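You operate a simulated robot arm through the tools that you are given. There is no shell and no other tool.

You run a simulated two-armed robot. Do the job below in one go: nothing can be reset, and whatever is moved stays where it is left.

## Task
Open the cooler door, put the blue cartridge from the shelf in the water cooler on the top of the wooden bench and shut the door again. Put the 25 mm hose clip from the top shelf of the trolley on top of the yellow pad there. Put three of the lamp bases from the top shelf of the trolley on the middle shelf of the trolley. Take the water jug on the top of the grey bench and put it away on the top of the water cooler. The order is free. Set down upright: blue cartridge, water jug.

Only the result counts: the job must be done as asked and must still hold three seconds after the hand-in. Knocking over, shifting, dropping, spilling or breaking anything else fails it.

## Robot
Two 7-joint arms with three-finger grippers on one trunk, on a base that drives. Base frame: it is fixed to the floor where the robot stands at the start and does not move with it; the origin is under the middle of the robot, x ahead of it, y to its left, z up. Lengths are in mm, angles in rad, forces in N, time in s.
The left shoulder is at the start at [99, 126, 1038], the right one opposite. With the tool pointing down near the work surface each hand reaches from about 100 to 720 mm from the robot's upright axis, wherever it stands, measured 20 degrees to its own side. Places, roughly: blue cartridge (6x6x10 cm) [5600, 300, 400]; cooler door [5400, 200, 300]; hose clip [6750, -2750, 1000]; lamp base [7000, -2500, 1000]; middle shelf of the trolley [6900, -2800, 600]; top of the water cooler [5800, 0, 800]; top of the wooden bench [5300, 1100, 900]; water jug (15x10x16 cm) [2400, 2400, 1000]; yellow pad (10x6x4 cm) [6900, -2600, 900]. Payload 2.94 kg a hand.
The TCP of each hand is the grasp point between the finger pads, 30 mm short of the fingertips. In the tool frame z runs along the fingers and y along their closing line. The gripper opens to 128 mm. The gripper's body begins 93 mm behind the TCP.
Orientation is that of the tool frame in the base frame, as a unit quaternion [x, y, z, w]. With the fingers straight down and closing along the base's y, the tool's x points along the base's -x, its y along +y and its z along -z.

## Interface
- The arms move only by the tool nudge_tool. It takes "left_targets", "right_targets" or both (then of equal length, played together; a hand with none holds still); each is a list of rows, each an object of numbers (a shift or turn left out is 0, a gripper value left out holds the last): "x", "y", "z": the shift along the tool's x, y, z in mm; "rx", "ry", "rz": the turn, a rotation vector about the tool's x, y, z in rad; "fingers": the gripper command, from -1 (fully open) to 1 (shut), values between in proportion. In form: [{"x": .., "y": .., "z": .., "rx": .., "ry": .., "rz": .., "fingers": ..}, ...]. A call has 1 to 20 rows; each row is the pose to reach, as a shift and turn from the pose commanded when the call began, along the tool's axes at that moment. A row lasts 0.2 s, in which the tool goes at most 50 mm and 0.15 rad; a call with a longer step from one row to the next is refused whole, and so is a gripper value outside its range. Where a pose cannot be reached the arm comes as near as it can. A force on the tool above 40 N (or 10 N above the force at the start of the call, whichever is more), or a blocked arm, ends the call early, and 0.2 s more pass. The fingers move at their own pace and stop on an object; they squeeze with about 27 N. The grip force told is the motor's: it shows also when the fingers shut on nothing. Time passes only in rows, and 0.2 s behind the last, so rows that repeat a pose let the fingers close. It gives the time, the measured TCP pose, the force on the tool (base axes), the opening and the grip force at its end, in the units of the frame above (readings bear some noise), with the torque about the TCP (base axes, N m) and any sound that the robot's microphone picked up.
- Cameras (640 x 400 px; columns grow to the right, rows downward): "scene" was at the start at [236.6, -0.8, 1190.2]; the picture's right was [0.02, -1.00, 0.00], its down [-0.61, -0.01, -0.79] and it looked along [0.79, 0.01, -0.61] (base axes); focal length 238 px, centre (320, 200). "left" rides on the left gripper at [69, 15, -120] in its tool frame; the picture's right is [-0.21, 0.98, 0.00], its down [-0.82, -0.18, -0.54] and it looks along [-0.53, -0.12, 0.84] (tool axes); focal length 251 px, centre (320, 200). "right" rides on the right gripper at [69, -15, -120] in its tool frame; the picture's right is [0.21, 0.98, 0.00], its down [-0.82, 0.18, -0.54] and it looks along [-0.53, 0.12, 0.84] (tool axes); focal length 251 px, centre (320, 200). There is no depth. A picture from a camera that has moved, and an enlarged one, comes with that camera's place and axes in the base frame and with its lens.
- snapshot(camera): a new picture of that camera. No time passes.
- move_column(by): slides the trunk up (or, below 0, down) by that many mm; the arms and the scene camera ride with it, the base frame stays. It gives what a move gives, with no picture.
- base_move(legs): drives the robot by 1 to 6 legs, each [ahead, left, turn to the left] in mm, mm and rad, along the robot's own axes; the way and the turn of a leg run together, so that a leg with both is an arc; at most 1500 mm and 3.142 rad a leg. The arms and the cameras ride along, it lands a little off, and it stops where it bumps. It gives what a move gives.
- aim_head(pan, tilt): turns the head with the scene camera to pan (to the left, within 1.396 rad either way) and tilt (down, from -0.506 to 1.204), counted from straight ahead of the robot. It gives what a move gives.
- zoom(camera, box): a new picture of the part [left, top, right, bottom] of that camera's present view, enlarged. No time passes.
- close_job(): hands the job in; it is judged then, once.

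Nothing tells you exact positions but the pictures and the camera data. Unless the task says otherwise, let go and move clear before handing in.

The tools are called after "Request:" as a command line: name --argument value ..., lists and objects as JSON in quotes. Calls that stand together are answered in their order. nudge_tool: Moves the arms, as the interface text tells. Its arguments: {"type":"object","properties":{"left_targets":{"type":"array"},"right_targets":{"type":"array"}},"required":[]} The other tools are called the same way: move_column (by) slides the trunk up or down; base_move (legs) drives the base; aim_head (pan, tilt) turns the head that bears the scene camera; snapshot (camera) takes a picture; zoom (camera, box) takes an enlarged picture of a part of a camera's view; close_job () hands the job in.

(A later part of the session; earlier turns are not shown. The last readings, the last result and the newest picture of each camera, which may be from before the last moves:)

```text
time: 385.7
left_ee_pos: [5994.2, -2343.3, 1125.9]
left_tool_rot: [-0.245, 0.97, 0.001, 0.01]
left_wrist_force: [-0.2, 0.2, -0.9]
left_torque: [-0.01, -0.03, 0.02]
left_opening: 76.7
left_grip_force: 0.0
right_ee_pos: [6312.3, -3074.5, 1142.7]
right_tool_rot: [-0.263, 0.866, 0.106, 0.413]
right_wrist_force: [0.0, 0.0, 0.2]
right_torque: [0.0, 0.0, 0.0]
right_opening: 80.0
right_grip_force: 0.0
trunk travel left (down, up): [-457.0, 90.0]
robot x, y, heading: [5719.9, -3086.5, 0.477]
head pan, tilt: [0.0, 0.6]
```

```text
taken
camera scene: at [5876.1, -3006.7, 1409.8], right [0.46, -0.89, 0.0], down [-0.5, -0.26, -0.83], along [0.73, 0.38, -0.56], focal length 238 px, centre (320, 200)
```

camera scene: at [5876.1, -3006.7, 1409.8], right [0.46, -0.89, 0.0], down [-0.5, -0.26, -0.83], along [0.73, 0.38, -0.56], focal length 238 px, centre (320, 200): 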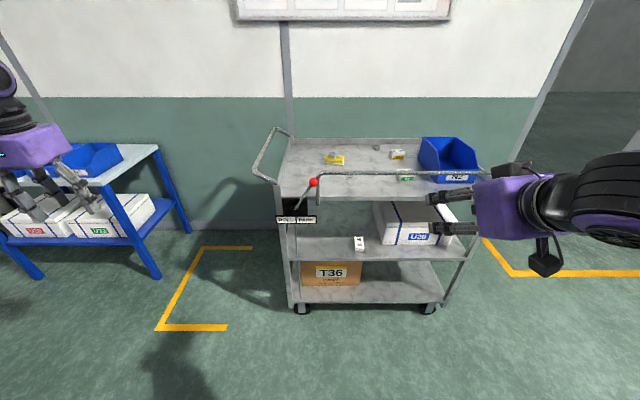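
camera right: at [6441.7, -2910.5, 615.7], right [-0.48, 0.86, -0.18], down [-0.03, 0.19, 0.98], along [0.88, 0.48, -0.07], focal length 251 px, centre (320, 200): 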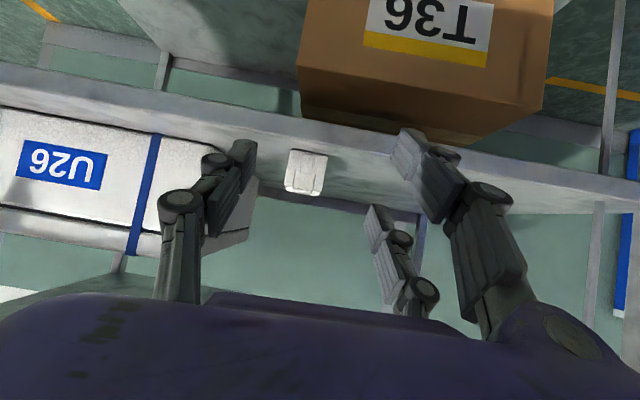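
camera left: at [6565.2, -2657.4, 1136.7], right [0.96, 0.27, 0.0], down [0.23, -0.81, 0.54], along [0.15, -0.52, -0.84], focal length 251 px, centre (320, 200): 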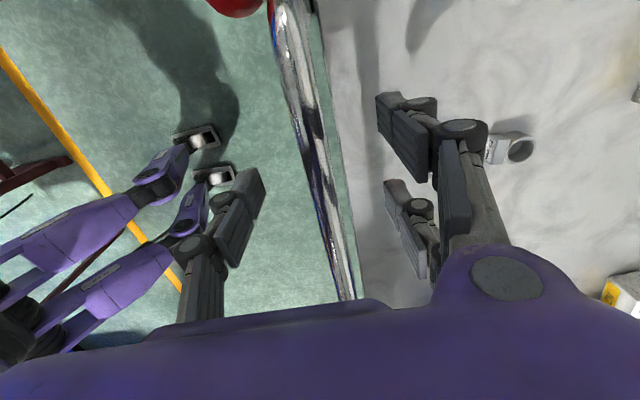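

The right arm is well set with the elbow out. I drive right and forward, hands well above the handle.

Request:
base_move --legs '[[200, -128, 0]]'

Request:
snapshot --camera "scene"

Request:
base_move --legs '[[370, 0, 0]]'

Request:
snapshot --camera "scene"

Request:
snapshot --camera "right"

```text
time: 387.5
left_ee_pos: [6229.6, -2366.5, 1125.1]
left_tool_rot: [-0.245, 0.969, 0.001, 0.01]
left_wrist_force: [0.2, 0.9, 0.0]
left_torque: [0.0, 0.0, 0.0]
left_opening: 76.8
left_grip_force: 0.1
right_ee_pos: [6548.7, -3098.1, 1142.2]
right_tool_rot: [-0.263, 0.866, 0.104, 0.412]
right_wrist_force: [0.2, 0.4, 0.3]
right_torque: [-0.02, 0.01, -0.02]
right_opening: 80.1
right_grip_force: 0.1
trunk travel left (down, up): [-457.0, 90.0]
robot x, y, heading: [5952.1, -3107.4, 0.479]
head pan, tilt: [0.0, 0.6]
```

```text
taken
camera scene: at [6110.5, -3030.2, 1409.8], right [0.46, -0.89, 0.0], down [-0.5, -0.26, -0.83], along [0.73, 0.38, -0.56], focal length 238 px, centre (320, 200)
```

scene: 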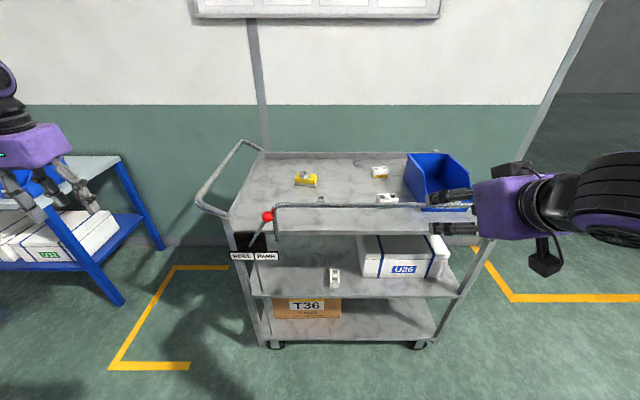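

```text
time: 389.9
left_ee_pos: [6560.7, -2196.7, 1125.8]
left_tool_rot: [-0.244, 0.97, 0.0, 0.01]
left_wrist_force: [0.5, 0.4, 0.4]
left_torque: [0.04, 0.0, 0.0]
left_opening: 76.8
left_grip_force: 0.1
right_ee_pos: [6878.0, -2928.4, 1142.5]
right_tool_rot: [-0.262, 0.866, 0.105, 0.412]
right_wrist_force: [0.4, -0.1, -0.1]
right_torque: [0.03, 0.0, 0.03]
right_opening: 80.0
right_grip_force: 0.1
trunk travel left (down, up): [-457.0, 90.0]
robot x, y, heading: [6281.4, -2934.4, 0.478]
head pan, tilt: [0.0, 0.6]
```

```text
taken
camera scene: at [6440.7, -2860.2, 1409.8], right [0.46, -0.89, 0.0], down [-0.5, -0.26, -0.83], along [0.73, 0.38, -0.56], focal length 238 px, centre (320, 200)
```

scene: 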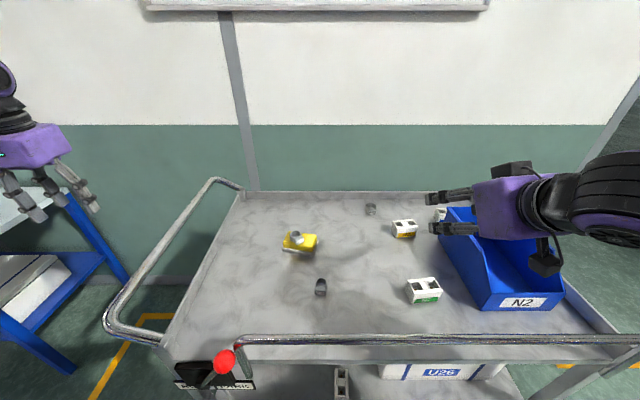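

```text
taken
camera right: at [6771.3, -3015.6, 1165.7], right [-0.64, 0.74, -0.2], down [-0.03, 0.24, 0.97], along [0.77, 0.63, -0.13], focal length 251 px, centre (320, 200)
```

right: 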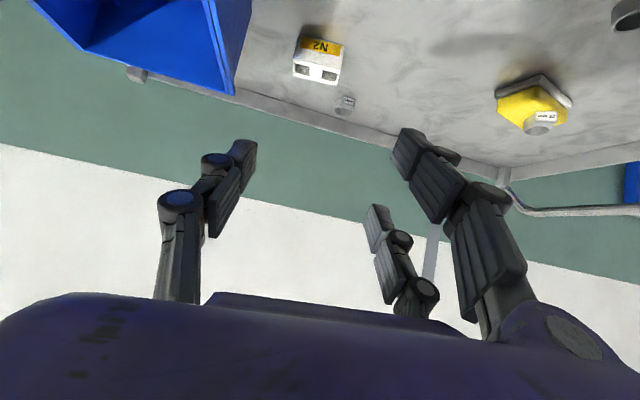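

Request:
zoom --camera "scene" --box '[370, 200, 470, 320]'

Request:
zoom --camera "right" --box '[240, 0, 400, 120]'

```text
3.33 times, centred on (420, 260) of scene
camera zoom: at [6440.7, -2860.2, 1409.8], right [0.46, -0.89, 0.0], down [-0.5, -0.26, -0.83], along [0.73, 0.38, -0.56], focal length 792 px, centre (-13, 0)
```

zoom: 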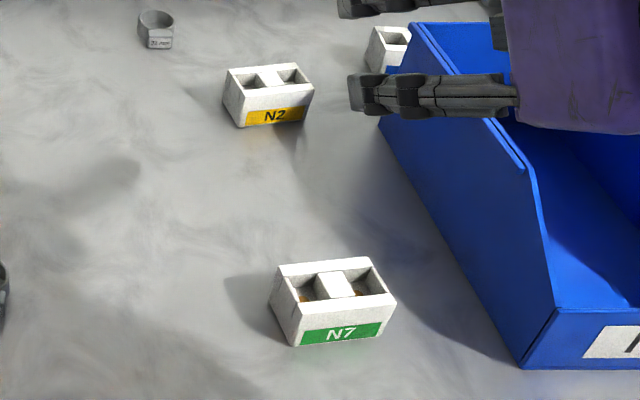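

```text
3.33 times, centred on (320, 60) of right
camera zoom: at [6771.3, -3015.6, 1165.7], right [-0.64, 0.74, -0.2], down [-0.03, 0.24, 0.97], along [0.77, 0.63, -0.13], focal length 838 px, centre (320, 667)
```

zoom: 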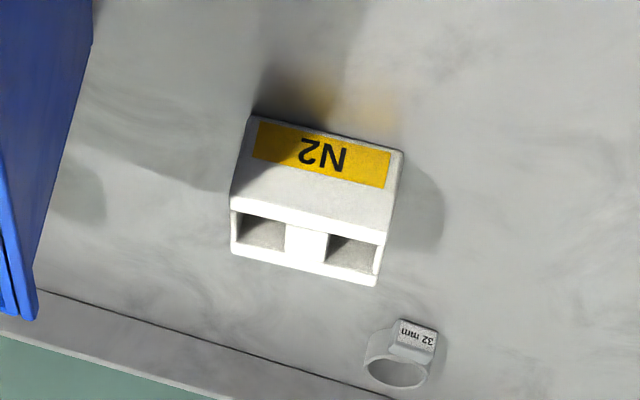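

N2 is turned ~12° and stands close to the bin, so I use a narrower opening (86 mm) and yaw left a bit. Moving to a pre-grasp point above and in front of it.

Request:
nudge_tool --right_targets '[{"x": 7, "y": -3, "z": 41, "rx": -0.02, "rz": -0.017, "fingers": -0.34}, {"x": 13, "y": -7, "z": 82, "rx": -0.04, "rz": -0.033}, {"x": 20, "y": -10, "z": 123, "rx": -0.06, "rz": -0.05}, {"x": 27, "y": -13, "z": 165, "rx": -0.08, "rz": -0.066}, {"x": 33.4, "y": -16.3, "z": 205.8, "rx": -0.1, "rz": -0.083}, {"x": 33.4, "y": -16.3, "z": 205.8, "rx": -0.1, "rz": -0.083}]'

Request:
snapshot --camera "right"

Request:
snapshot --camera "scene"

```text
time: 391.3
left_ee_pos: [6559.6, -2197.3, 1125.4]
left_tool_rot: [-0.244, 0.97, 0.001, 0.011]
left_wrist_force: [0.1, -0.1, 0.5]
left_torque: [-0.02, 0.01, 0.0]
left_opening: 76.8
left_grip_force: 0.0
right_ee_pos: [7004.2, -2872.2, 985.6]
right_tool_rot: [-0.32, 0.847, 0.132, 0.403]
right_wrist_force: [-0.6, 0.7, 0.2]
right_torque: [0.0, 0.0, -0.02]
right_opening: 85.7
right_grip_force: 0.1
trunk travel left (down, up): [-457.0, 90.0]
robot x, y, heading: [6284.3, -2937.0, 0.477]
head pan, tilt: [0.0, 0.6]
```

```text
taken
camera right: at [6909.8, -2972.6, 1009.8], right [-0.73, 0.65, -0.2], down [-0.05, 0.24, 0.97], along [0.68, 0.72, -0.14], focal length 251 px, centre (320, 200)
```

right: 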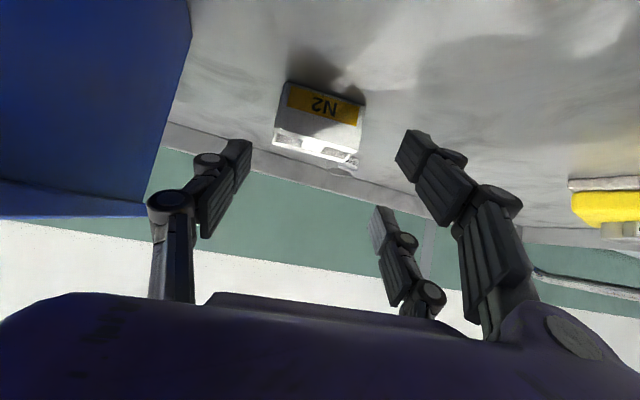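

```text
taken
camera scene: at [6440.1, -2860.4, 1409.9], right [0.46, -0.89, 0.0], down [-0.5, -0.26, -0.83], along [0.73, 0.38, -0.56], focal length 238 px, centre (320, 200)
```

scene: 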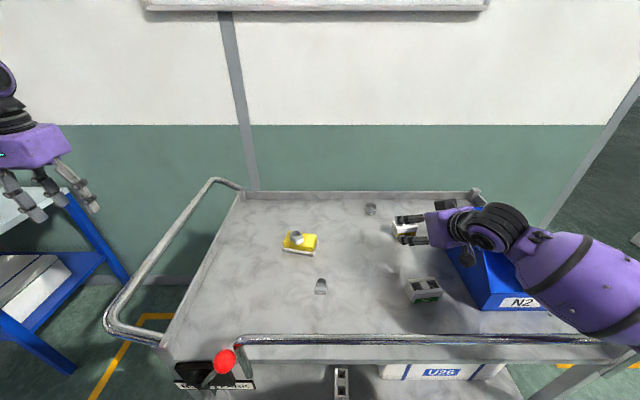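

Good alignment in the hand camera. I advance 45 mm and re-check.

Request:
nudge_tool --right_targets '[{"z": 15}, {"z": 30}, {"z": 45}, {"z": 45}]'

Request:
snapshot --camera "right"

```text
time: 392.3
left_ee_pos: [6560.4, -2197.2, 1126.0]
left_tool_rot: [-0.244, 0.97, 0.0, 0.01]
left_wrist_force: [0.5, 0.3, 0.2]
left_torque: [-0.04, -0.03, 0.04]
left_opening: 76.8
left_grip_force: 0.1
right_ee_pos: [7031.4, -2850.4, 956.8]
right_tool_rot: [-0.319, 0.847, 0.132, 0.403]
right_wrist_force: [0.0, 0.3, 0.4]
right_torque: [-0.02, 0.0, 0.03]
right_opening: 85.4
right_grip_force: 0.1
trunk travel left (down, up): [-457.0, 90.0]
robot x, y, heading: [6285.0, -2938.1, 0.479]
head pan, tilt: [0.0, 0.6]
```

```text
taken
camera right: at [6937.0, -2950.6, 981.1], right [-0.73, 0.65, -0.2], down [-0.05, 0.24, 0.97], along [0.68, 0.72, -0.14], focal length 251 px, centre (320, 200)
```

right: 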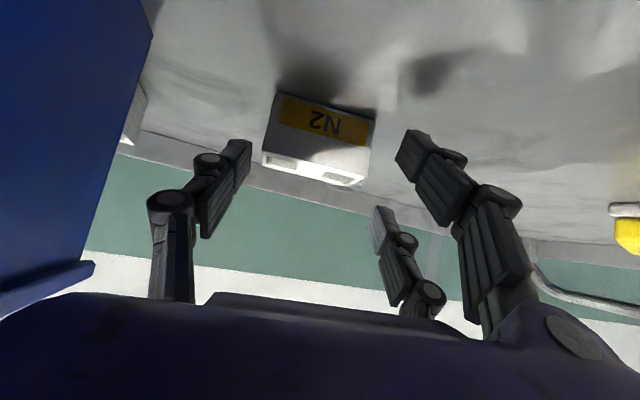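

Centred. Advancing the last 38 mm and closing.

Request:
nudge_tool --right_targets '[{"z": 13}, {"z": 26}, {"z": 38}, {"z": 38}, {"z": 38, "fingers": -0.2}, {"z": 38, "fingers": -0.1}, {"z": 38, "fingers": 0.0}, {"z": 38, "fingers": 0.3}, {"z": 38, "fingers": 1}, {"z": 38, "fingers": 1}]'

Request:
snapshot --camera "right"

```text
time: 394.7
left_ee_pos: [6553.8, -2199.9, 1126.2]
left_tool_rot: [-0.242, 0.97, -0.001, 0.012]
left_wrist_force: [0.7, 0.5, -0.6]
left_torque: [-0.02, 0.06, 0.0]
left_opening: 76.6
left_grip_force: 0.0
right_ee_pos: [7057.6, -2849.7, 954.1]
right_tool_rot: [-0.314, 0.844, 0.119, 0.419]
right_wrist_force: [1.4, 1.1, 6.8]
right_torque: [0.25, 0.03, -0.08]
right_opening: 67.4
right_grip_force: 26.8
trunk travel left (down, up): [-457.0, 90.0]
robot x, y, heading: [6286.0, -2937.0, 0.47]
head pan, tilt: [0.0, 0.6]
stopped in row 10 (right hand): the arm was blocked; the commanded pose is now the measured one
```

```text
taken
camera right: at [6960.9, -2947.7, 974.5], right [-0.71, 0.66, -0.23], down [-0.09, 0.24, 0.97], along [0.7, 0.71, -0.12], focal length 251 px, centre (320, 200)
```

right: 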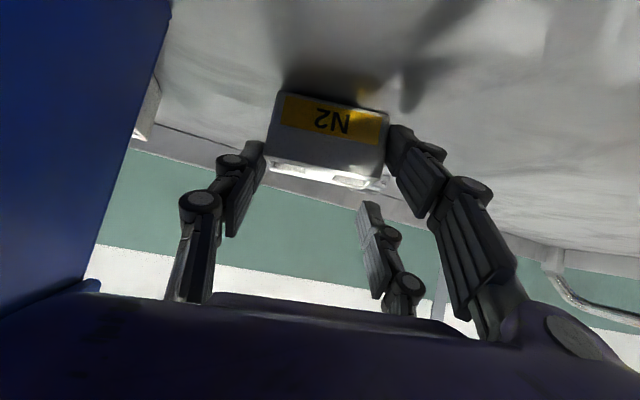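

The arm reports being blocked; I check the head view for contact with the bin.

Request:
snapshot --camera "scene"

Request:
zoom --camera "scene" --box '[360, 170, 640, 370]'

```text
taken
camera scene: at [6428.8, -2861.5, 1409.4], right [0.45, -0.89, 0.0], down [-0.5, -0.26, -0.83], along [0.74, 0.37, -0.56], focal length 238 px, centre (320, 200)
```

scene: 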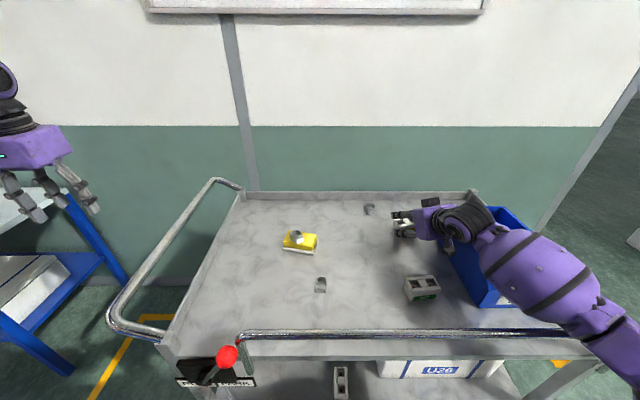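

```text
2.00 times, centred on (500, 270) of scene
camera zoom: at [6428.8, -2861.5, 1409.4], right [0.45, -0.89, 0.0], down [-0.5, -0.26, -0.83], along [0.74, 0.37, -0.56], focal length 475 px, centre (-40, 60)
```

zoom: 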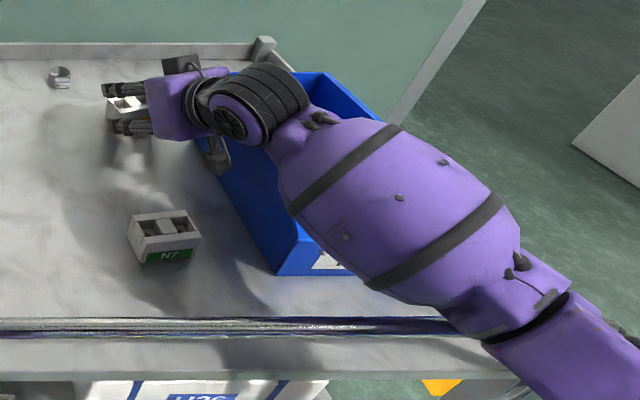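

Nothing has shifted, but my forearm seems to rest near the bin's rim, so I don't go lower. The block is gripped at its upper part (67 mm); I lift slowly.

Request:
nudge_tool --right_targets '[{"x": -3.9, "y": -0.3, "z": -3.1}, {"x": -7.8, "y": -0.6, "z": -6.2}, {"x": -11.7, "y": -0.9, "z": -9.3}, {"x": -15.6, "y": -1.2, "z": -12.4}, {"x": -19.5, "y": -1.5, "z": -15.6}, {"x": -19.5, "y": -1.5, "z": -15.6}]'

Request:
snapshot --camera "right"

Request:
zoom --camera "scene" --box '[360, 170, 640, 370]'

```text
time: 396.1
left_ee_pos: [6560.8, -2196.5, 1126.6]
left_tool_rot: [-0.245, 0.969, 0.001, 0.01]
left_wrist_force: [-0.3, 0.1, -0.5]
left_torque: [-0.02, -0.02, -0.02]
left_opening: 76.8
left_grip_force: 0.0
right_ee_pos: [7063.8, -2842.7, 967.8]
right_tool_rot: [-0.316, 0.846, 0.123, 0.411]
right_wrist_force: [-0.6, -0.2, -0.6]
right_torque: [0.02, 0.02, 0.02]
right_opening: 67.5
right_grip_force: 27.3
trunk travel left (down, up): [-457.0, 90.0]
robot x, y, heading: [6286.2, -2937.5, 0.479]
head pan, tilt: [0.0, 0.6]
```

```text
taken
camera right: at [6967.7, -2941.9, 991.6], right [-0.72, 0.66, -0.22], down [-0.07, 0.24, 0.97], along [0.69, 0.71, -0.13], focal length 251 px, centre (320, 200)
```

right: 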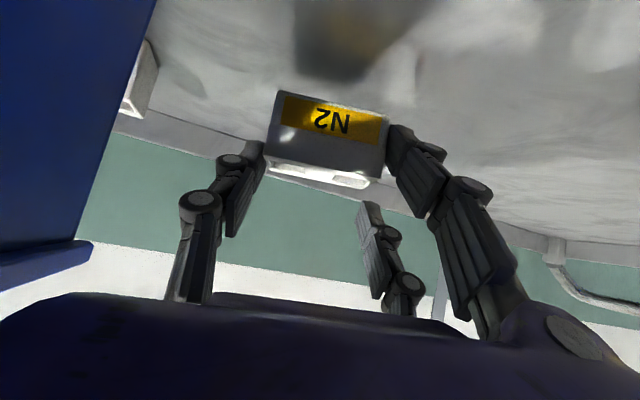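

```text
2.00 times, centred on (500, 270) of scene
camera zoom: at [6440.5, -2860.4, 1409.7], right [0.46, -0.89, 0.0], down [-0.5, -0.26, -0.83], along [0.73, 0.38, -0.56], focal length 475 px, centre (-40, 60)
```

zoom: 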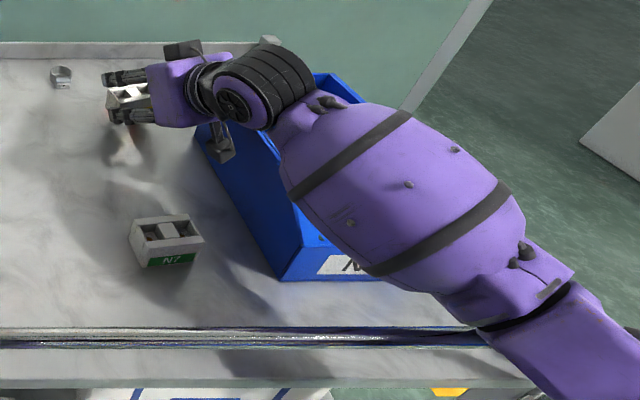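

N2 is held and lifted. I raise it straight up by 180 mm, well above the handle, then back off.

Request:
nudge_tool --right_targets '[{"x": -15, "y": -1, "z": -12}, {"x": -40, "y": -3, "z": -32}, {"x": -67, "y": -4, "z": -54}, {"x": -94, "y": -5, "z": -76}, {"x": -120, "y": -7, "z": -97}, {"x": -140, "y": -8, "z": -113}, {"x": -140, "y": -8, "z": -113}]'

Request:
snapshot --camera "right"

Request:
snapshot --camera "scene"

```text
time: 397.7
left_ee_pos: [6562.6, -2197.3, 1127.0]
left_tool_rot: [-0.244, 0.97, 0.0, 0.01]
left_wrist_force: [-0.4, 0.1, 0.3]
left_torque: [0.01, -0.03, 0.04]
left_opening: 76.9
left_grip_force: 0.0
right_ee_pos: [7064.8, -2842.1, 1148.1]
right_tool_rot: [-0.315, 0.846, 0.121, 0.412]
right_wrist_force: [0.8, -0.6, -1.0]
right_torque: [0.01, 0.02, 0.0]
right_opening: 67.5
right_grip_force: 27.0
trunk travel left (down, up): [-457.0, 90.0]
robot x, y, heading: [6286.6, -2937.1, 0.476]
head pan, tilt: [0.0, 0.6]
```

```text
taken
camera right: at [6968.2, -2940.7, 1171.8], right [-0.72, 0.66, -0.22], down [-0.07, 0.24, 0.97], along [0.69, 0.71, -0.13], focal length 251 px, centre (320, 200)
```

right: 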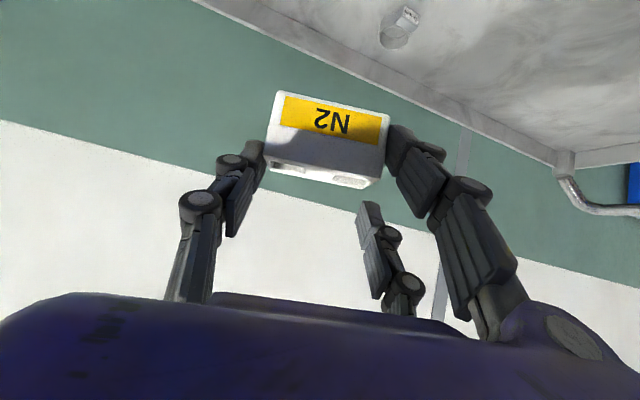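

```text
taken
camera scene: at [6441.1, -2860.4, 1409.7], right [0.46, -0.89, 0.0], down [-0.5, -0.26, -0.83], along [0.73, 0.38, -0.57], focal length 238 px, centre (320, 200)
```

scene: 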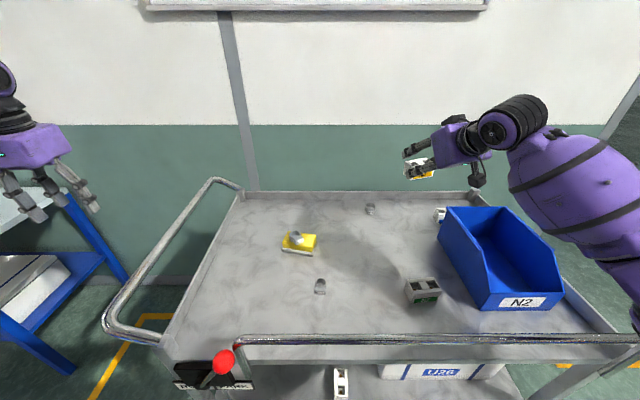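

Nothing else moved. I back off 570 mm, shift left, then lower the trunk in front of the trolley to place N2 on the middle shelf.

Request:
base_move --legs '[[-580, 0, 0], [0, 300, 0]]'

Request:
move_column --by -300

Request:
snapshot --camera "scene"

Request:
snapshot --camera "right"

```text
time: 403.8
left_ee_pos: [5908.8, -2194.8, 1126.6]
left_tool_rot: [-0.243, 0.97, 0.001, 0.01]
left_wrist_force: [-0.1, 0.2, 0.0]
left_torque: [-0.01, -0.03, -0.02]
left_opening: 76.8
left_grip_force: 0.1
right_ee_pos: [6411.4, -2841.0, 1149.5]
right_tool_rot: [-0.315, 0.846, 0.122, 0.412]
right_wrist_force: [-0.6, 0.0, -1.5]
right_torque: [-0.01, -0.01, 0.0]
right_opening: 67.1
right_grip_force: 27.2
trunk travel left (down, up): [-457.0, 90.0]
robot x, y, heading: [5632.7, -2936.6, 0.472]
head pan, tilt: [0.0, 0.6]
```

```text
time: 406.8
left_ee_pos: [5907.5, -2195.0, 826.9]
left_tool_rot: [-0.244, 0.97, 0.0, 0.011]
left_wrist_force: [-0.7, 0.3, 0.0]
left_torque: [0.03, -0.01, -0.01]
left_opening: 76.8
left_grip_force: 0.0
right_ee_pos: [6410.3, -2840.1, 849.2]
right_tool_rot: [-0.315, 0.846, 0.123, 0.412]
right_wrist_force: [-0.1, 0.0, -0.1]
right_torque: [0.0, 0.02, 0.01]
right_opening: 66.8
right_grip_force: 26.9
trunk travel left (down, up): [-157.0, 390.0]
robot x, y, heading: [5630.9, -2935.5, 0.472]
head pan, tilt: [0.0, 0.6]
```

```text
taken
camera scene: at [5871.8, -2813.8, 1092.0], right [0.46, -0.89, 0.0], down [-0.5, -0.26, -0.83], along [0.73, 0.38, -0.56], focal length 238 px, centre (320, 200)
```

scene: 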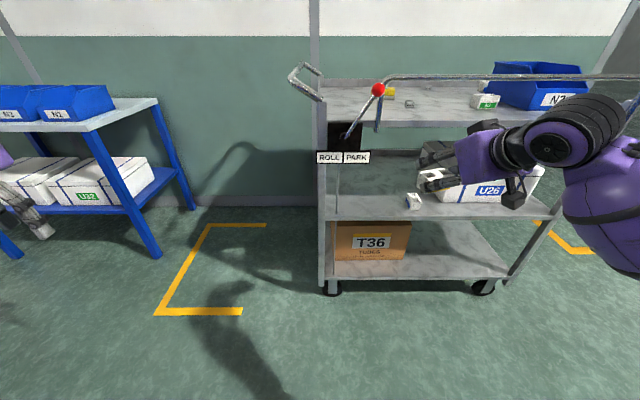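

```text
taken
camera right: at [6313.3, -2938.8, 872.1], right [-0.72, 0.66, -0.22], down [-0.07, 0.24, 0.97], along [0.69, 0.71, -0.13], focal length 251 px, centre (320, 200)
```

right: 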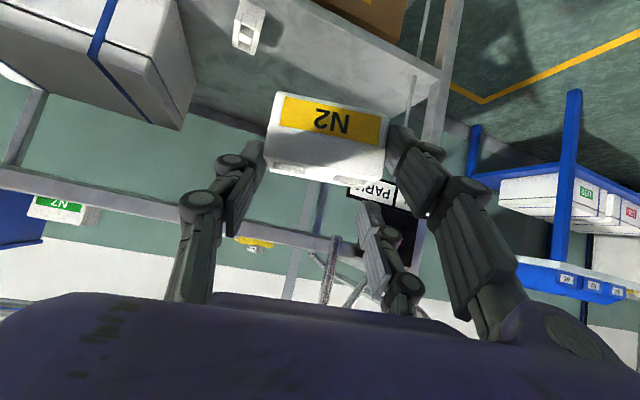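

I lower the right hand to z≈665 and then drive in.

Request:
nudge_tool --right_targets '[{"x": 34, "y": 2, "z": 17}, {"x": 68, "y": 5, "z": 34}, {"x": 102, "y": 7, "z": 50}, {"x": 136, "y": 9, "z": 67}, {"x": 169.6, "y": 11.5, "z": 83.8}, {"x": 169.6, "y": 11.5, "z": 83.8}]'

Request:
base_move --legs '[[250, 20, 0]]'

Request:
snapshot --camera "scene"

Request:
snapshot --camera "right"

```text
time: 408.2
left_ee_pos: [5908.5, -2194.4, 826.1]
left_tool_rot: [-0.243, 0.97, 0.0, 0.01]
left_wrist_force: [0.8, 0.0, 0.3]
left_torque: [-0.01, -0.01, -0.04]
left_opening: 76.5
left_grip_force: 0.1
right_ee_pos: [6376.2, -2865.2, 664.1]
right_tool_rot: [-0.316, 0.846, 0.122, 0.412]
right_wrist_force: [0.4, 0.6, -0.8]
right_torque: [0.01, 0.04, 0.02]
right_opening: 67.1
right_grip_force: 26.9
trunk travel left (down, up): [-157.0, 390.0]
robot x, y, heading: [5632.6, -2936.3, 0.472]
head pan, tilt: [0.0, 0.6]
```

```text
time: 410.0
left_ee_pos: [6119.7, -2063.5, 825.6]
left_tool_rot: [-0.244, 0.97, 0.001, 0.009]
left_wrist_force: [0.3, 0.3, 0.7]
left_torque: [0.01, 0.0, -0.04]
left_opening: 76.8
left_grip_force: 0.1
right_ee_pos: [6588.7, -2733.3, 663.9]
right_tool_rot: [-0.316, 0.847, 0.121, 0.411]
right_wrist_force: [0.0, -0.1, -0.2]
right_torque: [0.0, 0.01, -0.02]
right_opening: 67.1
right_grip_force: 26.8
trunk travel left (down, up): [-157.0, 390.0]
robot x, y, heading: [5838.3, -2802.7, 0.473]
head pan, tilt: [0.0, 0.6]
```

```text
taken
camera scene: at [6084.8, -2682.0, 1091.7], right [0.46, -0.89, 0.0], down [-0.5, -0.26, -0.82], along [0.73, 0.38, -0.57], focal length 238 px, centre (320, 200)
```

scene: 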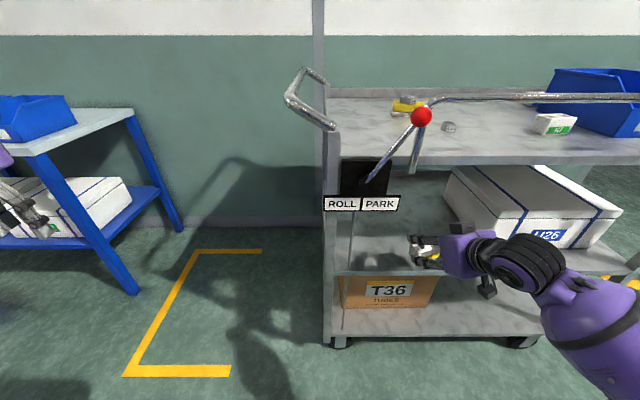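

```text
taken
camera right: at [6492.2, -2831.9, 686.4], right [-0.72, 0.66, -0.22], down [-0.07, 0.24, 0.97], along [0.69, 0.71, -0.13], focal length 251 px, centre (320, 200)
```

right: 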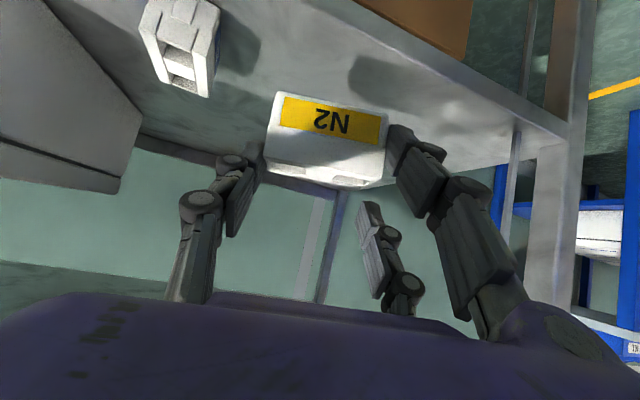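

Before going deeper I lower the hand a further 36 mm for clearance below the top shelf, then drive 160 mm in.

Request:
nudge_tool --right_targets '[{"x": 9, "y": 0.7, "z": 7}, {"x": 18, "y": 1.5, "z": 15}, {"x": 28, "y": 2.2, "z": 22.4}, {"x": 28, "y": 2.2, "z": 22.4}]'

Request:
base_move --legs '[[155, 0, 0]]'

Request:
snapshot --camera "scene"

Request:
snapshot --camera "right"

```text
time: 411.0
left_ee_pos: [6120.9, -2062.8, 825.7]
left_tool_rot: [-0.243, 0.97, 0.001, 0.011]
left_wrist_force: [0.5, 1.3, 0.3]
left_torque: [0.0, -0.02, 0.04]
left_opening: 77.1
left_grip_force: 0.0
right_ee_pos: [6588.5, -2734.0, 627.6]
right_tool_rot: [-0.316, 0.846, 0.123, 0.412]
right_wrist_force: [-0.2, 1.0, -0.1]
right_torque: [-0.03, -0.02, -0.02]
right_opening: 67.2
right_grip_force: 27.1
trunk travel left (down, up): [-157.0, 390.0]
robot x, y, heading: [5840.5, -2808.6, 0.468]
head pan, tilt: [0.0, 0.6]
```

```text
time: 412.4
left_ee_pos: [6259.8, -1991.7, 825.0]
left_tool_rot: [-0.243, 0.97, 0.0, 0.01]
left_wrist_force: [0.4, 0.9, 0.0]
left_torque: [-0.02, 0.04, -0.02]
left_opening: 76.9
left_grip_force: 0.0
right_ee_pos: [6726.4, -2664.2, 627.4]
right_tool_rot: [-0.315, 0.846, 0.122, 0.411]
right_wrist_force: [0.5, -0.1, -0.5]
right_torque: [0.0, 0.02, 0.0]
right_opening: 67.2
right_grip_force: 27.0
trunk travel left (down, up): [-157.0, 390.0]
robot x, y, heading: [5982.0, -2735.4, 0.469]
head pan, tilt: [0.0, 0.6]
```

```text
taken
camera scene: at [6223.5, -2611.4, 1091.7], right [0.46, -0.89, 0.0], down [-0.5, -0.26, -0.82], along [0.73, 0.38, -0.57], focal length 238 px, centre (320, 200)
```

scene: 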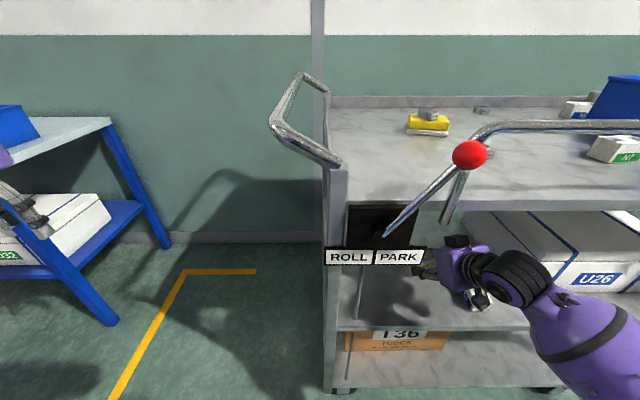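

```text
taken
camera right: at [6630.2, -2762.2, 650.2], right [-0.72, 0.66, -0.22], down [-0.07, 0.24, 0.97], along [0.69, 0.71, -0.13], focal length 251 px, centre (320, 200)
```

right: 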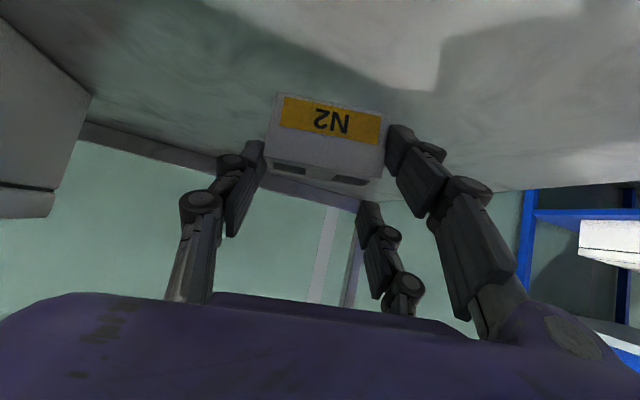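

Now lowering N2 the last ~20 mm in small steps.

Request:
nudge_tool --right_targets '[{"x": 3.1, "y": 0.2, "z": 2.5}, {"x": 6.2, "y": 0.5, "z": 5}, {"x": 9.4, "y": 0.7, "z": 7.5}, {"x": 9.4, "y": 0.7, "z": 7.5}]'

Request:
nudge_tool --right_targets '[{"x": 2.3, "y": 0.2, "z": 1.9}, {"x": 4.7, "y": 0.4, "z": 3.7}, {"x": 4.7, "y": 0.4, "z": 3.7}]'

```text
time: 413.4
left_ee_pos: [6259.5, -1992.5, 826.5]
left_tool_rot: [-0.244, 0.97, 0.0, 0.01]
left_wrist_force: [0.3, -0.4, -0.1]
left_torque: [-0.01, 0.0, 0.02]
left_opening: 76.7
left_grip_force: 0.0
right_ee_pos: [6726.6, -2664.8, 616.4]
right_tool_rot: [-0.315, 0.846, 0.122, 0.412]
right_wrist_force: [0.2, 0.2, -0.8]
right_torque: [0.0, -0.02, 0.01]
right_opening: 67.2
right_grip_force: 26.6
trunk travel left (down, up): [-157.0, 390.0]
robot x, y, heading: [5978.8, -2733.7, 0.472]
head pan, tilt: [0.0, 0.6]
```

```text
time: 414.2
left_ee_pos: [6259.5, -1993.7, 826.4]
left_tool_rot: [-0.242, 0.97, 0.001, 0.01]
left_wrist_force: [-0.8, 0.8, 0.2]
left_torque: [-0.01, 0.02, -0.02]
left_opening: 76.7
left_grip_force: 0.1
right_ee_pos: [6727.3, -2663.7, 609.5]
right_tool_rot: [-0.316, 0.846, 0.122, 0.411]
right_wrist_force: [0.5, 0.4, -1.4]
right_torque: [-0.03, 0.0, 0.0]
right_opening: 67.1
right_grip_force: 26.8
trunk travel left (down, up): [-157.0, 390.0]
robot x, y, heading: [5975.6, -2736.4, 0.47]
head pan, tilt: [0.0, 0.6]
```

Request:
nudge_tool --right_targets '[{"x": 2.3, "y": 0.2, "z": 1.9}, {"x": 3.9, "y": 0.3, "z": 3.1}, {"x": 3.9, "y": 0.3, "z": 3.1}]'

Request:
nudge_tool --right_targets '[{"x": 2.3, "y": 0.2, "z": 1.9}, {"x": 3.1, "y": 0.3, "z": 2.5}, {"x": 3.1, "y": 0.3, "z": 2.5}]'

Request:
zoom --camera "right" --box '[200, 40, 460, 220]'

```text
time: 415.0
left_ee_pos: [6259.6, -1992.3, 826.4]
left_tool_rot: [-0.242, 0.97, 0.0, 0.01]
left_wrist_force: [-0.2, 0.0, -0.1]
left_torque: [-0.04, -0.01, 0.0]
left_opening: 76.7
left_grip_force: 0.0
right_ee_pos: [6726.1, -2664.2, 604.1]
right_tool_rot: [-0.314, 0.847, 0.121, 0.412]
right_wrist_force: [0.1, -0.6, -0.6]
right_torque: [-0.04, 0.02, 0.02]
right_opening: 66.9
right_grip_force: 27.1
trunk travel left (down, up): [-157.0, 390.0]
robot x, y, heading: [5979.3, -2731.4, 0.47]
head pan, tilt: [0.0, 0.6]
```

```text
time: 415.8
left_ee_pos: [6257.5, -1993.5, 826.9]
left_tool_rot: [-0.243, 0.97, 0.001, 0.01]
left_wrist_force: [0.1, -0.3, -0.6]
left_torque: [0.0, 0.03, -0.01]
left_opening: 76.7
left_grip_force: 0.2
right_ee_pos: [6726.6, -2663.3, 605.6]
right_tool_rot: [-0.315, 0.845, 0.122, 0.414]
right_wrist_force: [1.4, -1.0, 13.0]
right_torque: [0.54, -0.06, -0.02]
right_opening: 67.2
right_grip_force: 26.5
trunk travel left (down, up): [-157.0, 390.0]
robot x, y, heading: [5978.8, -2733.2, 0.471]
head pan, tilt: [0.0, 0.6]
```

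```text
2.22 times, centred on (330, 130) of right
camera zoom: at [6629.5, -2762.2, 625.9], right [-0.72, 0.66, -0.22], down [-0.07, 0.24, 0.97], along [0.69, 0.71, -0.12], focal length 559 px, centre (298, 356)
```

zoom: 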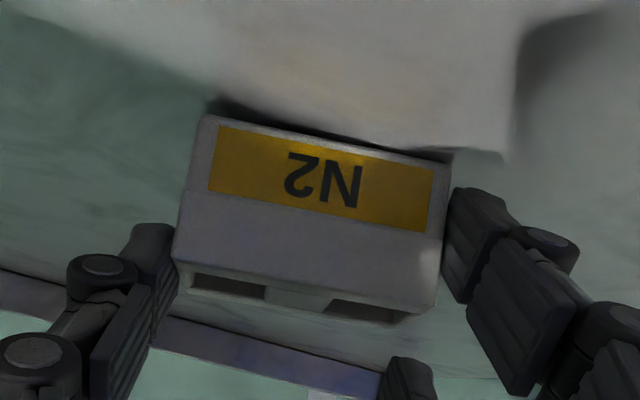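

Contact felt. I relieve a little and open.

Request:
nudge_tool --right_targets '[{"x": -1.5, "z": -1.2}, {"x": -1.5, "z": -1.2}, {"x": -1.5, "z": -1.2, "fingers": -0.1}, {"x": -1.5, "z": -1.2, "fingers": -0.2}, {"x": -1.5, "z": -1.2, "fingers": -0.34}, {"x": -1.5, "z": -1.2, "fingers": -0.4}, {"x": -1.5, "z": -1.2, "fingers": -0.4}]'

Request:
snapshot --camera "right"

```text
time: 417.4
left_ee_pos: [6258.9, -1992.5, 824.7]
left_tool_rot: [-0.243, 0.97, 0.0, 0.009]
left_wrist_force: [-0.1, -1.6, -0.2]
left_torque: [0.0, 0.0, 0.02]
left_opening: 76.9
left_grip_force: 0.1
right_ee_pos: [6725.4, -2664.9, 602.3]
right_tool_rot: [-0.315, 0.847, 0.121, 0.411]
right_wrist_force: [0.5, -0.1, 0.4]
right_torque: [-0.04, 0.02, -0.02]
right_opening: 89.7
right_grip_force: 0.2
trunk travel left (down, up): [-157.0, 390.0]
robot x, y, heading: [5981.7, -2730.1, 0.472]
head pan, tilt: [0.0, 0.6]
```

```text
taken
camera right: at [6629.2, -2762.4, 625.4], right [-0.72, 0.66, -0.22], down [-0.07, 0.24, 0.97], along [0.69, 0.71, -0.13], focal length 251 px, centre (320, 200)
```

right: 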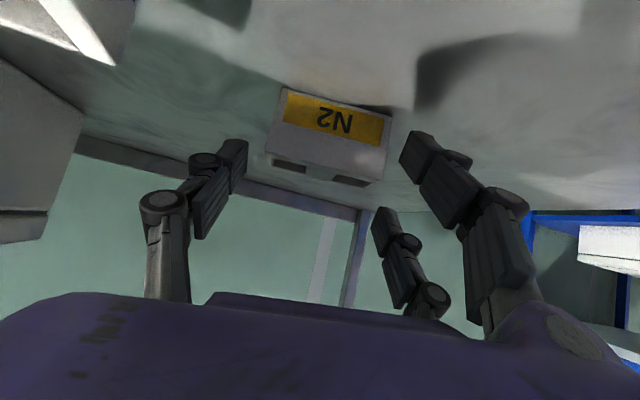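

Request:
nudge_tool --right_targets '[{"x": 6, "z": -8}, {"x": 16, "z": -20}, {"x": 31, "z": -39}, {"x": 37, "z": -47}, {"x": 37, "z": -47}]'

Request:
base_move --legs '[[-350, 0, 0]]'

Request:
aim_head --pan -0.1 --tilt 0.6

Request:
snapshot --camera "scene"

Request:
zoom --camera "scene" --box '[320, 60, 640, 260]'

```text
time: 418.6
left_ee_pos: [6259.8, -1993.3, 826.3]
left_tool_rot: [-0.243, 0.97, 0.001, 0.009]
left_wrist_force: [-0.5, -0.5, -0.5]
left_torque: [-0.01, 0.05, 0.03]
left_opening: 76.6
left_grip_force: 0.0
right_ee_pos: [6680.1, -2701.6, 604.3]
right_tool_rot: [-0.315, 0.846, 0.121, 0.412]
right_wrist_force: [0.7, 0.6, 0.7]
right_torque: [0.01, -0.01, -0.01]
right_opening: 89.6
right_grip_force: 0.1
trunk travel left (down, up): [-157.0, 390.0]
robot x, y, heading: [5978.5, -2736.3, 0.475]
head pan, tilt: [0.0, 0.6]
```

```text
time: 420.9
left_ee_pos: [5949.5, -2153.4, 825.7]
left_tool_rot: [-0.241, 0.97, 0.001, 0.01]
left_wrist_force: [-0.5, 0.6, 0.0]
left_torque: [0.01, -0.01, -0.02]
left_opening: 76.9
left_grip_force: 0.1
right_ee_pos: [6366.8, -2863.5, 602.9]
right_tool_rot: [-0.313, 0.847, 0.12, 0.412]
right_wrist_force: [-0.4, 0.5, -0.1]
right_torque: [0.0, 0.01, 0.04]
right_opening: 89.6
right_grip_force: 0.1
trunk travel left (down, up): [-157.0, 390.0]
robot x, y, heading: [5668.7, -2895.7, 0.471]
head pan, tilt: [0.0, 0.6]
```

```text
time: 421.6
left_ee_pos: [5950.0, -2153.6, 826.4]
left_tool_rot: [-0.241, 0.971, 0.001, 0.01]
left_wrist_force: [-0.2, -1.2, -0.2]
left_torque: [-0.02, 0.0, 0.02]
left_opening: 76.9
left_grip_force: 0.0
right_ee_pos: [6366.6, -2863.3, 603.7]
right_tool_rot: [-0.313, 0.847, 0.12, 0.412]
right_wrist_force: [-0.1, -0.2, 0.7]
right_torque: [0.01, 0.01, -0.02]
right_opening: 89.6
right_grip_force: 0.1
trunk travel left (down, up): [-157.0, 390.0]
robot x, y, heading: [5666.9, -2892.8, 0.468]
head pan, tilt: [-0.099, 0.6]
```

```text
taken
camera scene: at [5914.2, -2779.8, 1091.9], right [0.36, -0.93, 0.0], down [-0.53, -0.2, -0.83], along [0.77, 0.3, -0.56], focal length 238 px, centre (320, 200)
```

scene: 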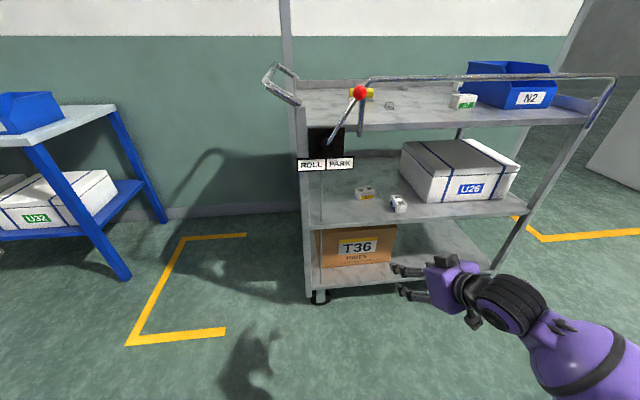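

```text
2.00 times, centred on (480, 160) of scene
camera zoom: at [5914.2, -2779.8, 1091.9], right [0.36, -0.93, 0.0], down [-0.53, -0.2, -0.83], along [0.77, 0.3, -0.56], focal length 475 px, centre (0, 280)
```

zoom: 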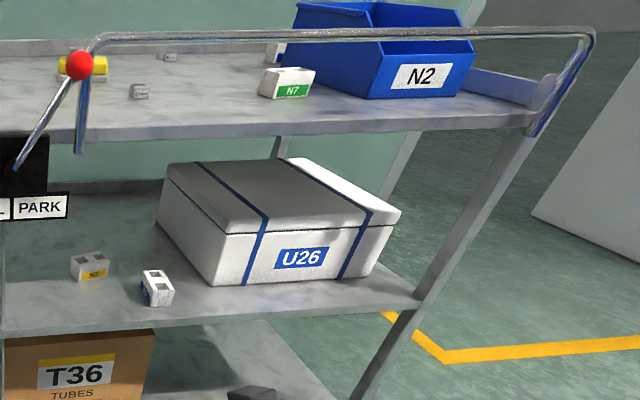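

Two lamp bases are on the middle shelf. For N7, which stands close to the handle, I'll use the left hand approaching obliquely from the left. First I raise the trunk and swing the right arm out to the side.

Request:
move_column --by 300

Request:
nudge_tool --right_targets '[{"x": -10, "y": -22, "z": -31, "ry": 0.11}, {"x": -21, "y": -44, "z": -61, "ry": 0.22}, {"x": -31, "y": -66, "z": -92, "ry": 0.33}, {"x": -42, "y": -89, "z": -123, "ry": 0.44}, {"x": -52, "y": -111, "z": -154, "ry": 0.55}, {"x": -63, "y": -133, "z": -184, "ry": 0.66}, {"x": -73, "y": -155, "z": -215, "ry": 0.77}, {"x": -83.8, "y": -177.1, "z": -245.9, "ry": 0.88}, {"x": -83.8, "y": -177.1, "z": -245.9, "ry": 0.88}]'

Request:
aim_head --pan -0.3 --tilt 0.6

Request:
snapshot --camera "scene"

```text
time: 424.6
left_ee_pos: [5950.2, -2152.5, 1124.0]
left_tool_rot: [-0.242, 0.97, 0.0, 0.009]
left_wrist_force: [-0.3, 0.0, 1.4]
left_torque: [-0.02, 0.0, 0.0]
left_opening: 76.6
left_grip_force: 0.0
right_ee_pos: [6366.1, -2863.4, 903.1]
right_tool_rot: [-0.313, 0.848, 0.12, 0.411]
right_wrist_force: [0.3, 1.2, 0.0]
right_torque: [-0.02, 0.03, -0.01]
right_opening: 89.7
right_grip_force: 0.1
trunk travel left (down, up): [-457.0, 90.0]
robot x, y, heading: [5669.3, -2894.4, 0.471]
head pan, tilt: [-0.099, 0.6]
```

```text
time: 426.6
left_ee_pos: [5949.6, -2153.4, 1126.1]
left_tool_rot: [-0.24, 0.971, 0.0, 0.009]
left_wrist_force: [0.1, 0.5, -0.1]
left_torque: [-0.01, 0.01, 0.0]
left_opening: 76.9
left_grip_force: 0.0
right_ee_pos: [6364.2, -3079.3, 1132.8]
right_tool_rot: [-0.335, 0.942, -0.025, 0.011]
right_wrist_force: [0.2, -0.1, 0.6]
right_torque: [-0.03, 0.03, 0.03]
right_opening: 89.6
right_grip_force: 0.0
trunk travel left (down, up): [-457.0, 90.0]
robot x, y, heading: [5670.1, -2891.1, 0.47]
head pan, tilt: [-0.099, 0.6]
```

```text
time: 427.3
left_ee_pos: [5950.5, -2153.5, 1125.4]
left_tool_rot: [-0.242, 0.97, 0.0, 0.01]
left_wrist_force: [0.0, 0.2, -0.2]
left_torque: [-0.03, 0.01, 0.0]
left_opening: 76.9
left_grip_force: 0.2
right_ee_pos: [6364.7, -3078.4, 1133.0]
right_tool_rot: [-0.334, 0.942, -0.024, 0.013]
right_wrist_force: [0.4, 0.2, -0.2]
right_torque: [0.02, 0.01, 0.0]
right_opening: 89.4
right_grip_force: 0.1
trunk travel left (down, up): [-457.0, 90.0]
robot x, y, heading: [5665.3, -2891.8, 0.468]
head pan, tilt: [-0.3, 0.6]
```

```text
taken
camera scene: at [5833.1, -2840.3, 1409.7], right [0.17, -0.99, 0.0], down [-0.56, -0.1, -0.83], along [0.81, 0.14, -0.56], focal length 238 px, centre (320, 200)
```

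scene: 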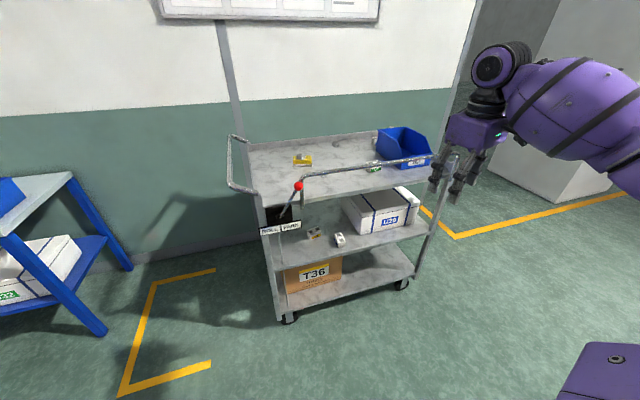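

Right arm is out to the side. I drive right so that N7 comes within the left hand's best range, and set the left hand: yaw right 0.5, pitch 0.7.

Request:
base_move --legs '[[0, -790, 0]]'

Request:
nudge_tool --left_targets '[{"y": -45}, {"y": -90, "rz": 0.1}, {"y": -135, "rz": 0.2}, {"y": -180, "rz": 0.3}, {"y": -225, "rz": 0.4}, {"y": -265, "rz": 0.5}, {"y": -265, "rz": 0.5}]'

Request:
nudge_tool --left_targets '[{"ry": -0.12}, {"ry": -0.24}, {"ry": -0.36}, {"ry": -0.48}, {"ry": -0.6}, {"ry": -0.7}, {"ry": -0.7}]'

Request:
aim_head --pan 0.3 --tilt 0.6

Request:
snapshot --camera "scene"

```text
time: 434.6
left_ee_pos: [6306.9, -2859.9, 1125.7]
left_tool_rot: [-0.24, 0.971, 0.0, 0.009]
left_wrist_force: [0.4, -1.2, 0.4]
left_torque: [-0.02, 0.04, 0.01]
left_opening: 76.8
left_grip_force: 0.1
right_ee_pos: [6719.0, -3783.8, 1133.3]
right_tool_rot: [-0.334, 0.942, -0.024, 0.013]
right_wrist_force: [0.6, 0.0, -0.1]
right_torque: [0.01, 0.02, -0.01]
right_opening: 89.5
right_grip_force: 0.0
trunk travel left (down, up): [-457.0, 90.0]
robot x, y, heading: [6023.6, -3594.6, 0.467]
head pan, tilt: [-0.3, 0.6]
```

```text
time: 436.2
left_ee_pos: [6429.3, -3093.3, 1127.3]
left_tool_rot: [0.009, 1.0, 0.004, 0.011]
left_wrist_force: [-0.2, 0.6, -0.2]
left_torque: [-0.03, -0.02, -0.03]
left_opening: 76.9
left_grip_force: 0.1
right_ee_pos: [6719.0, -3783.8, 1133.0]
right_tool_rot: [-0.334, 0.942, -0.025, 0.013]
right_wrist_force: [-0.2, -0.2, 0.5]
right_torque: [0.0, -0.01, 0.02]
right_opening: 89.6
right_grip_force: 0.1
trunk travel left (down, up): [-457.0, 90.0]
robot x, y, heading: [6024.3, -3596.2, 0.466]
head pan, tilt: [-0.3, 0.6]
```

```text
time: 437.8
left_ee_pos: [6430.8, -3093.9, 1127.6]
left_tool_rot: [0.008, 0.936, 0.0, 0.353]
left_wrist_force: [0.3, 0.6, -0.8]
left_torque: [0.02, -0.04, 0.01]
left_opening: 76.8
left_grip_force: 0.0
right_ee_pos: [6719.8, -3784.2, 1133.3]
right_tool_rot: [-0.334, 0.942, -0.025, 0.011]
right_wrist_force: [0.8, 0.4, 0.2]
right_torque: [0.0, 0.0, -0.01]
right_opening: 89.6
right_grip_force: 0.0
trunk travel left (down, up): [-457.0, 90.0]
robot x, y, heading: [6022.5, -3594.6, 0.467]
head pan, tilt: [-0.3, 0.6]
```

```text
time: 438.8
left_ee_pos: [6429.6, -3093.1, 1127.2]
left_tool_rot: [0.009, 0.936, 0.0, 0.352]
left_wrist_force: [0.4, -0.7, -0.2]
left_torque: [0.01, 0.01, -0.06]
left_opening: 77.1
left_grip_force: 0.1
right_ee_pos: [6719.1, -3785.0, 1132.9]
right_tool_rot: [-0.334, 0.942, -0.024, 0.012]
right_wrist_force: [-0.3, 0.1, 0.1]
right_torque: [0.01, -0.01, 0.04]
right_opening: 89.5
right_grip_force: 0.0
trunk travel left (down, up): [-457.0, 90.0]
robot x, y, heading: [6022.0, -3597.1, 0.464]
head pan, tilt: [0.3, 0.6]
```

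```text
taken
camera scene: at [6165.4, -3498.8, 1409.7], right [0.69, -0.72, 0.0], down [-0.41, -0.39, -0.83], along [0.59, 0.57, -0.56], focal length 238 px, centre (320, 200)
```

scene: 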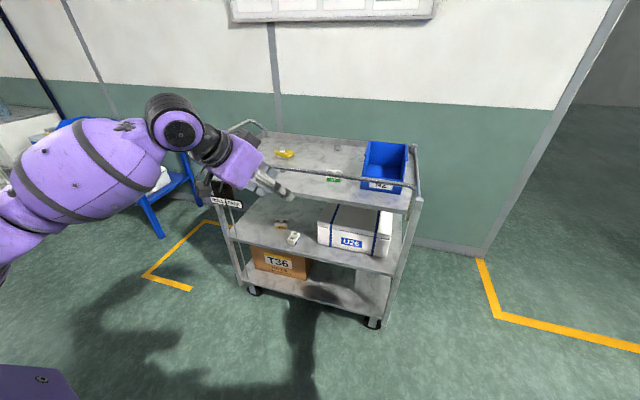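

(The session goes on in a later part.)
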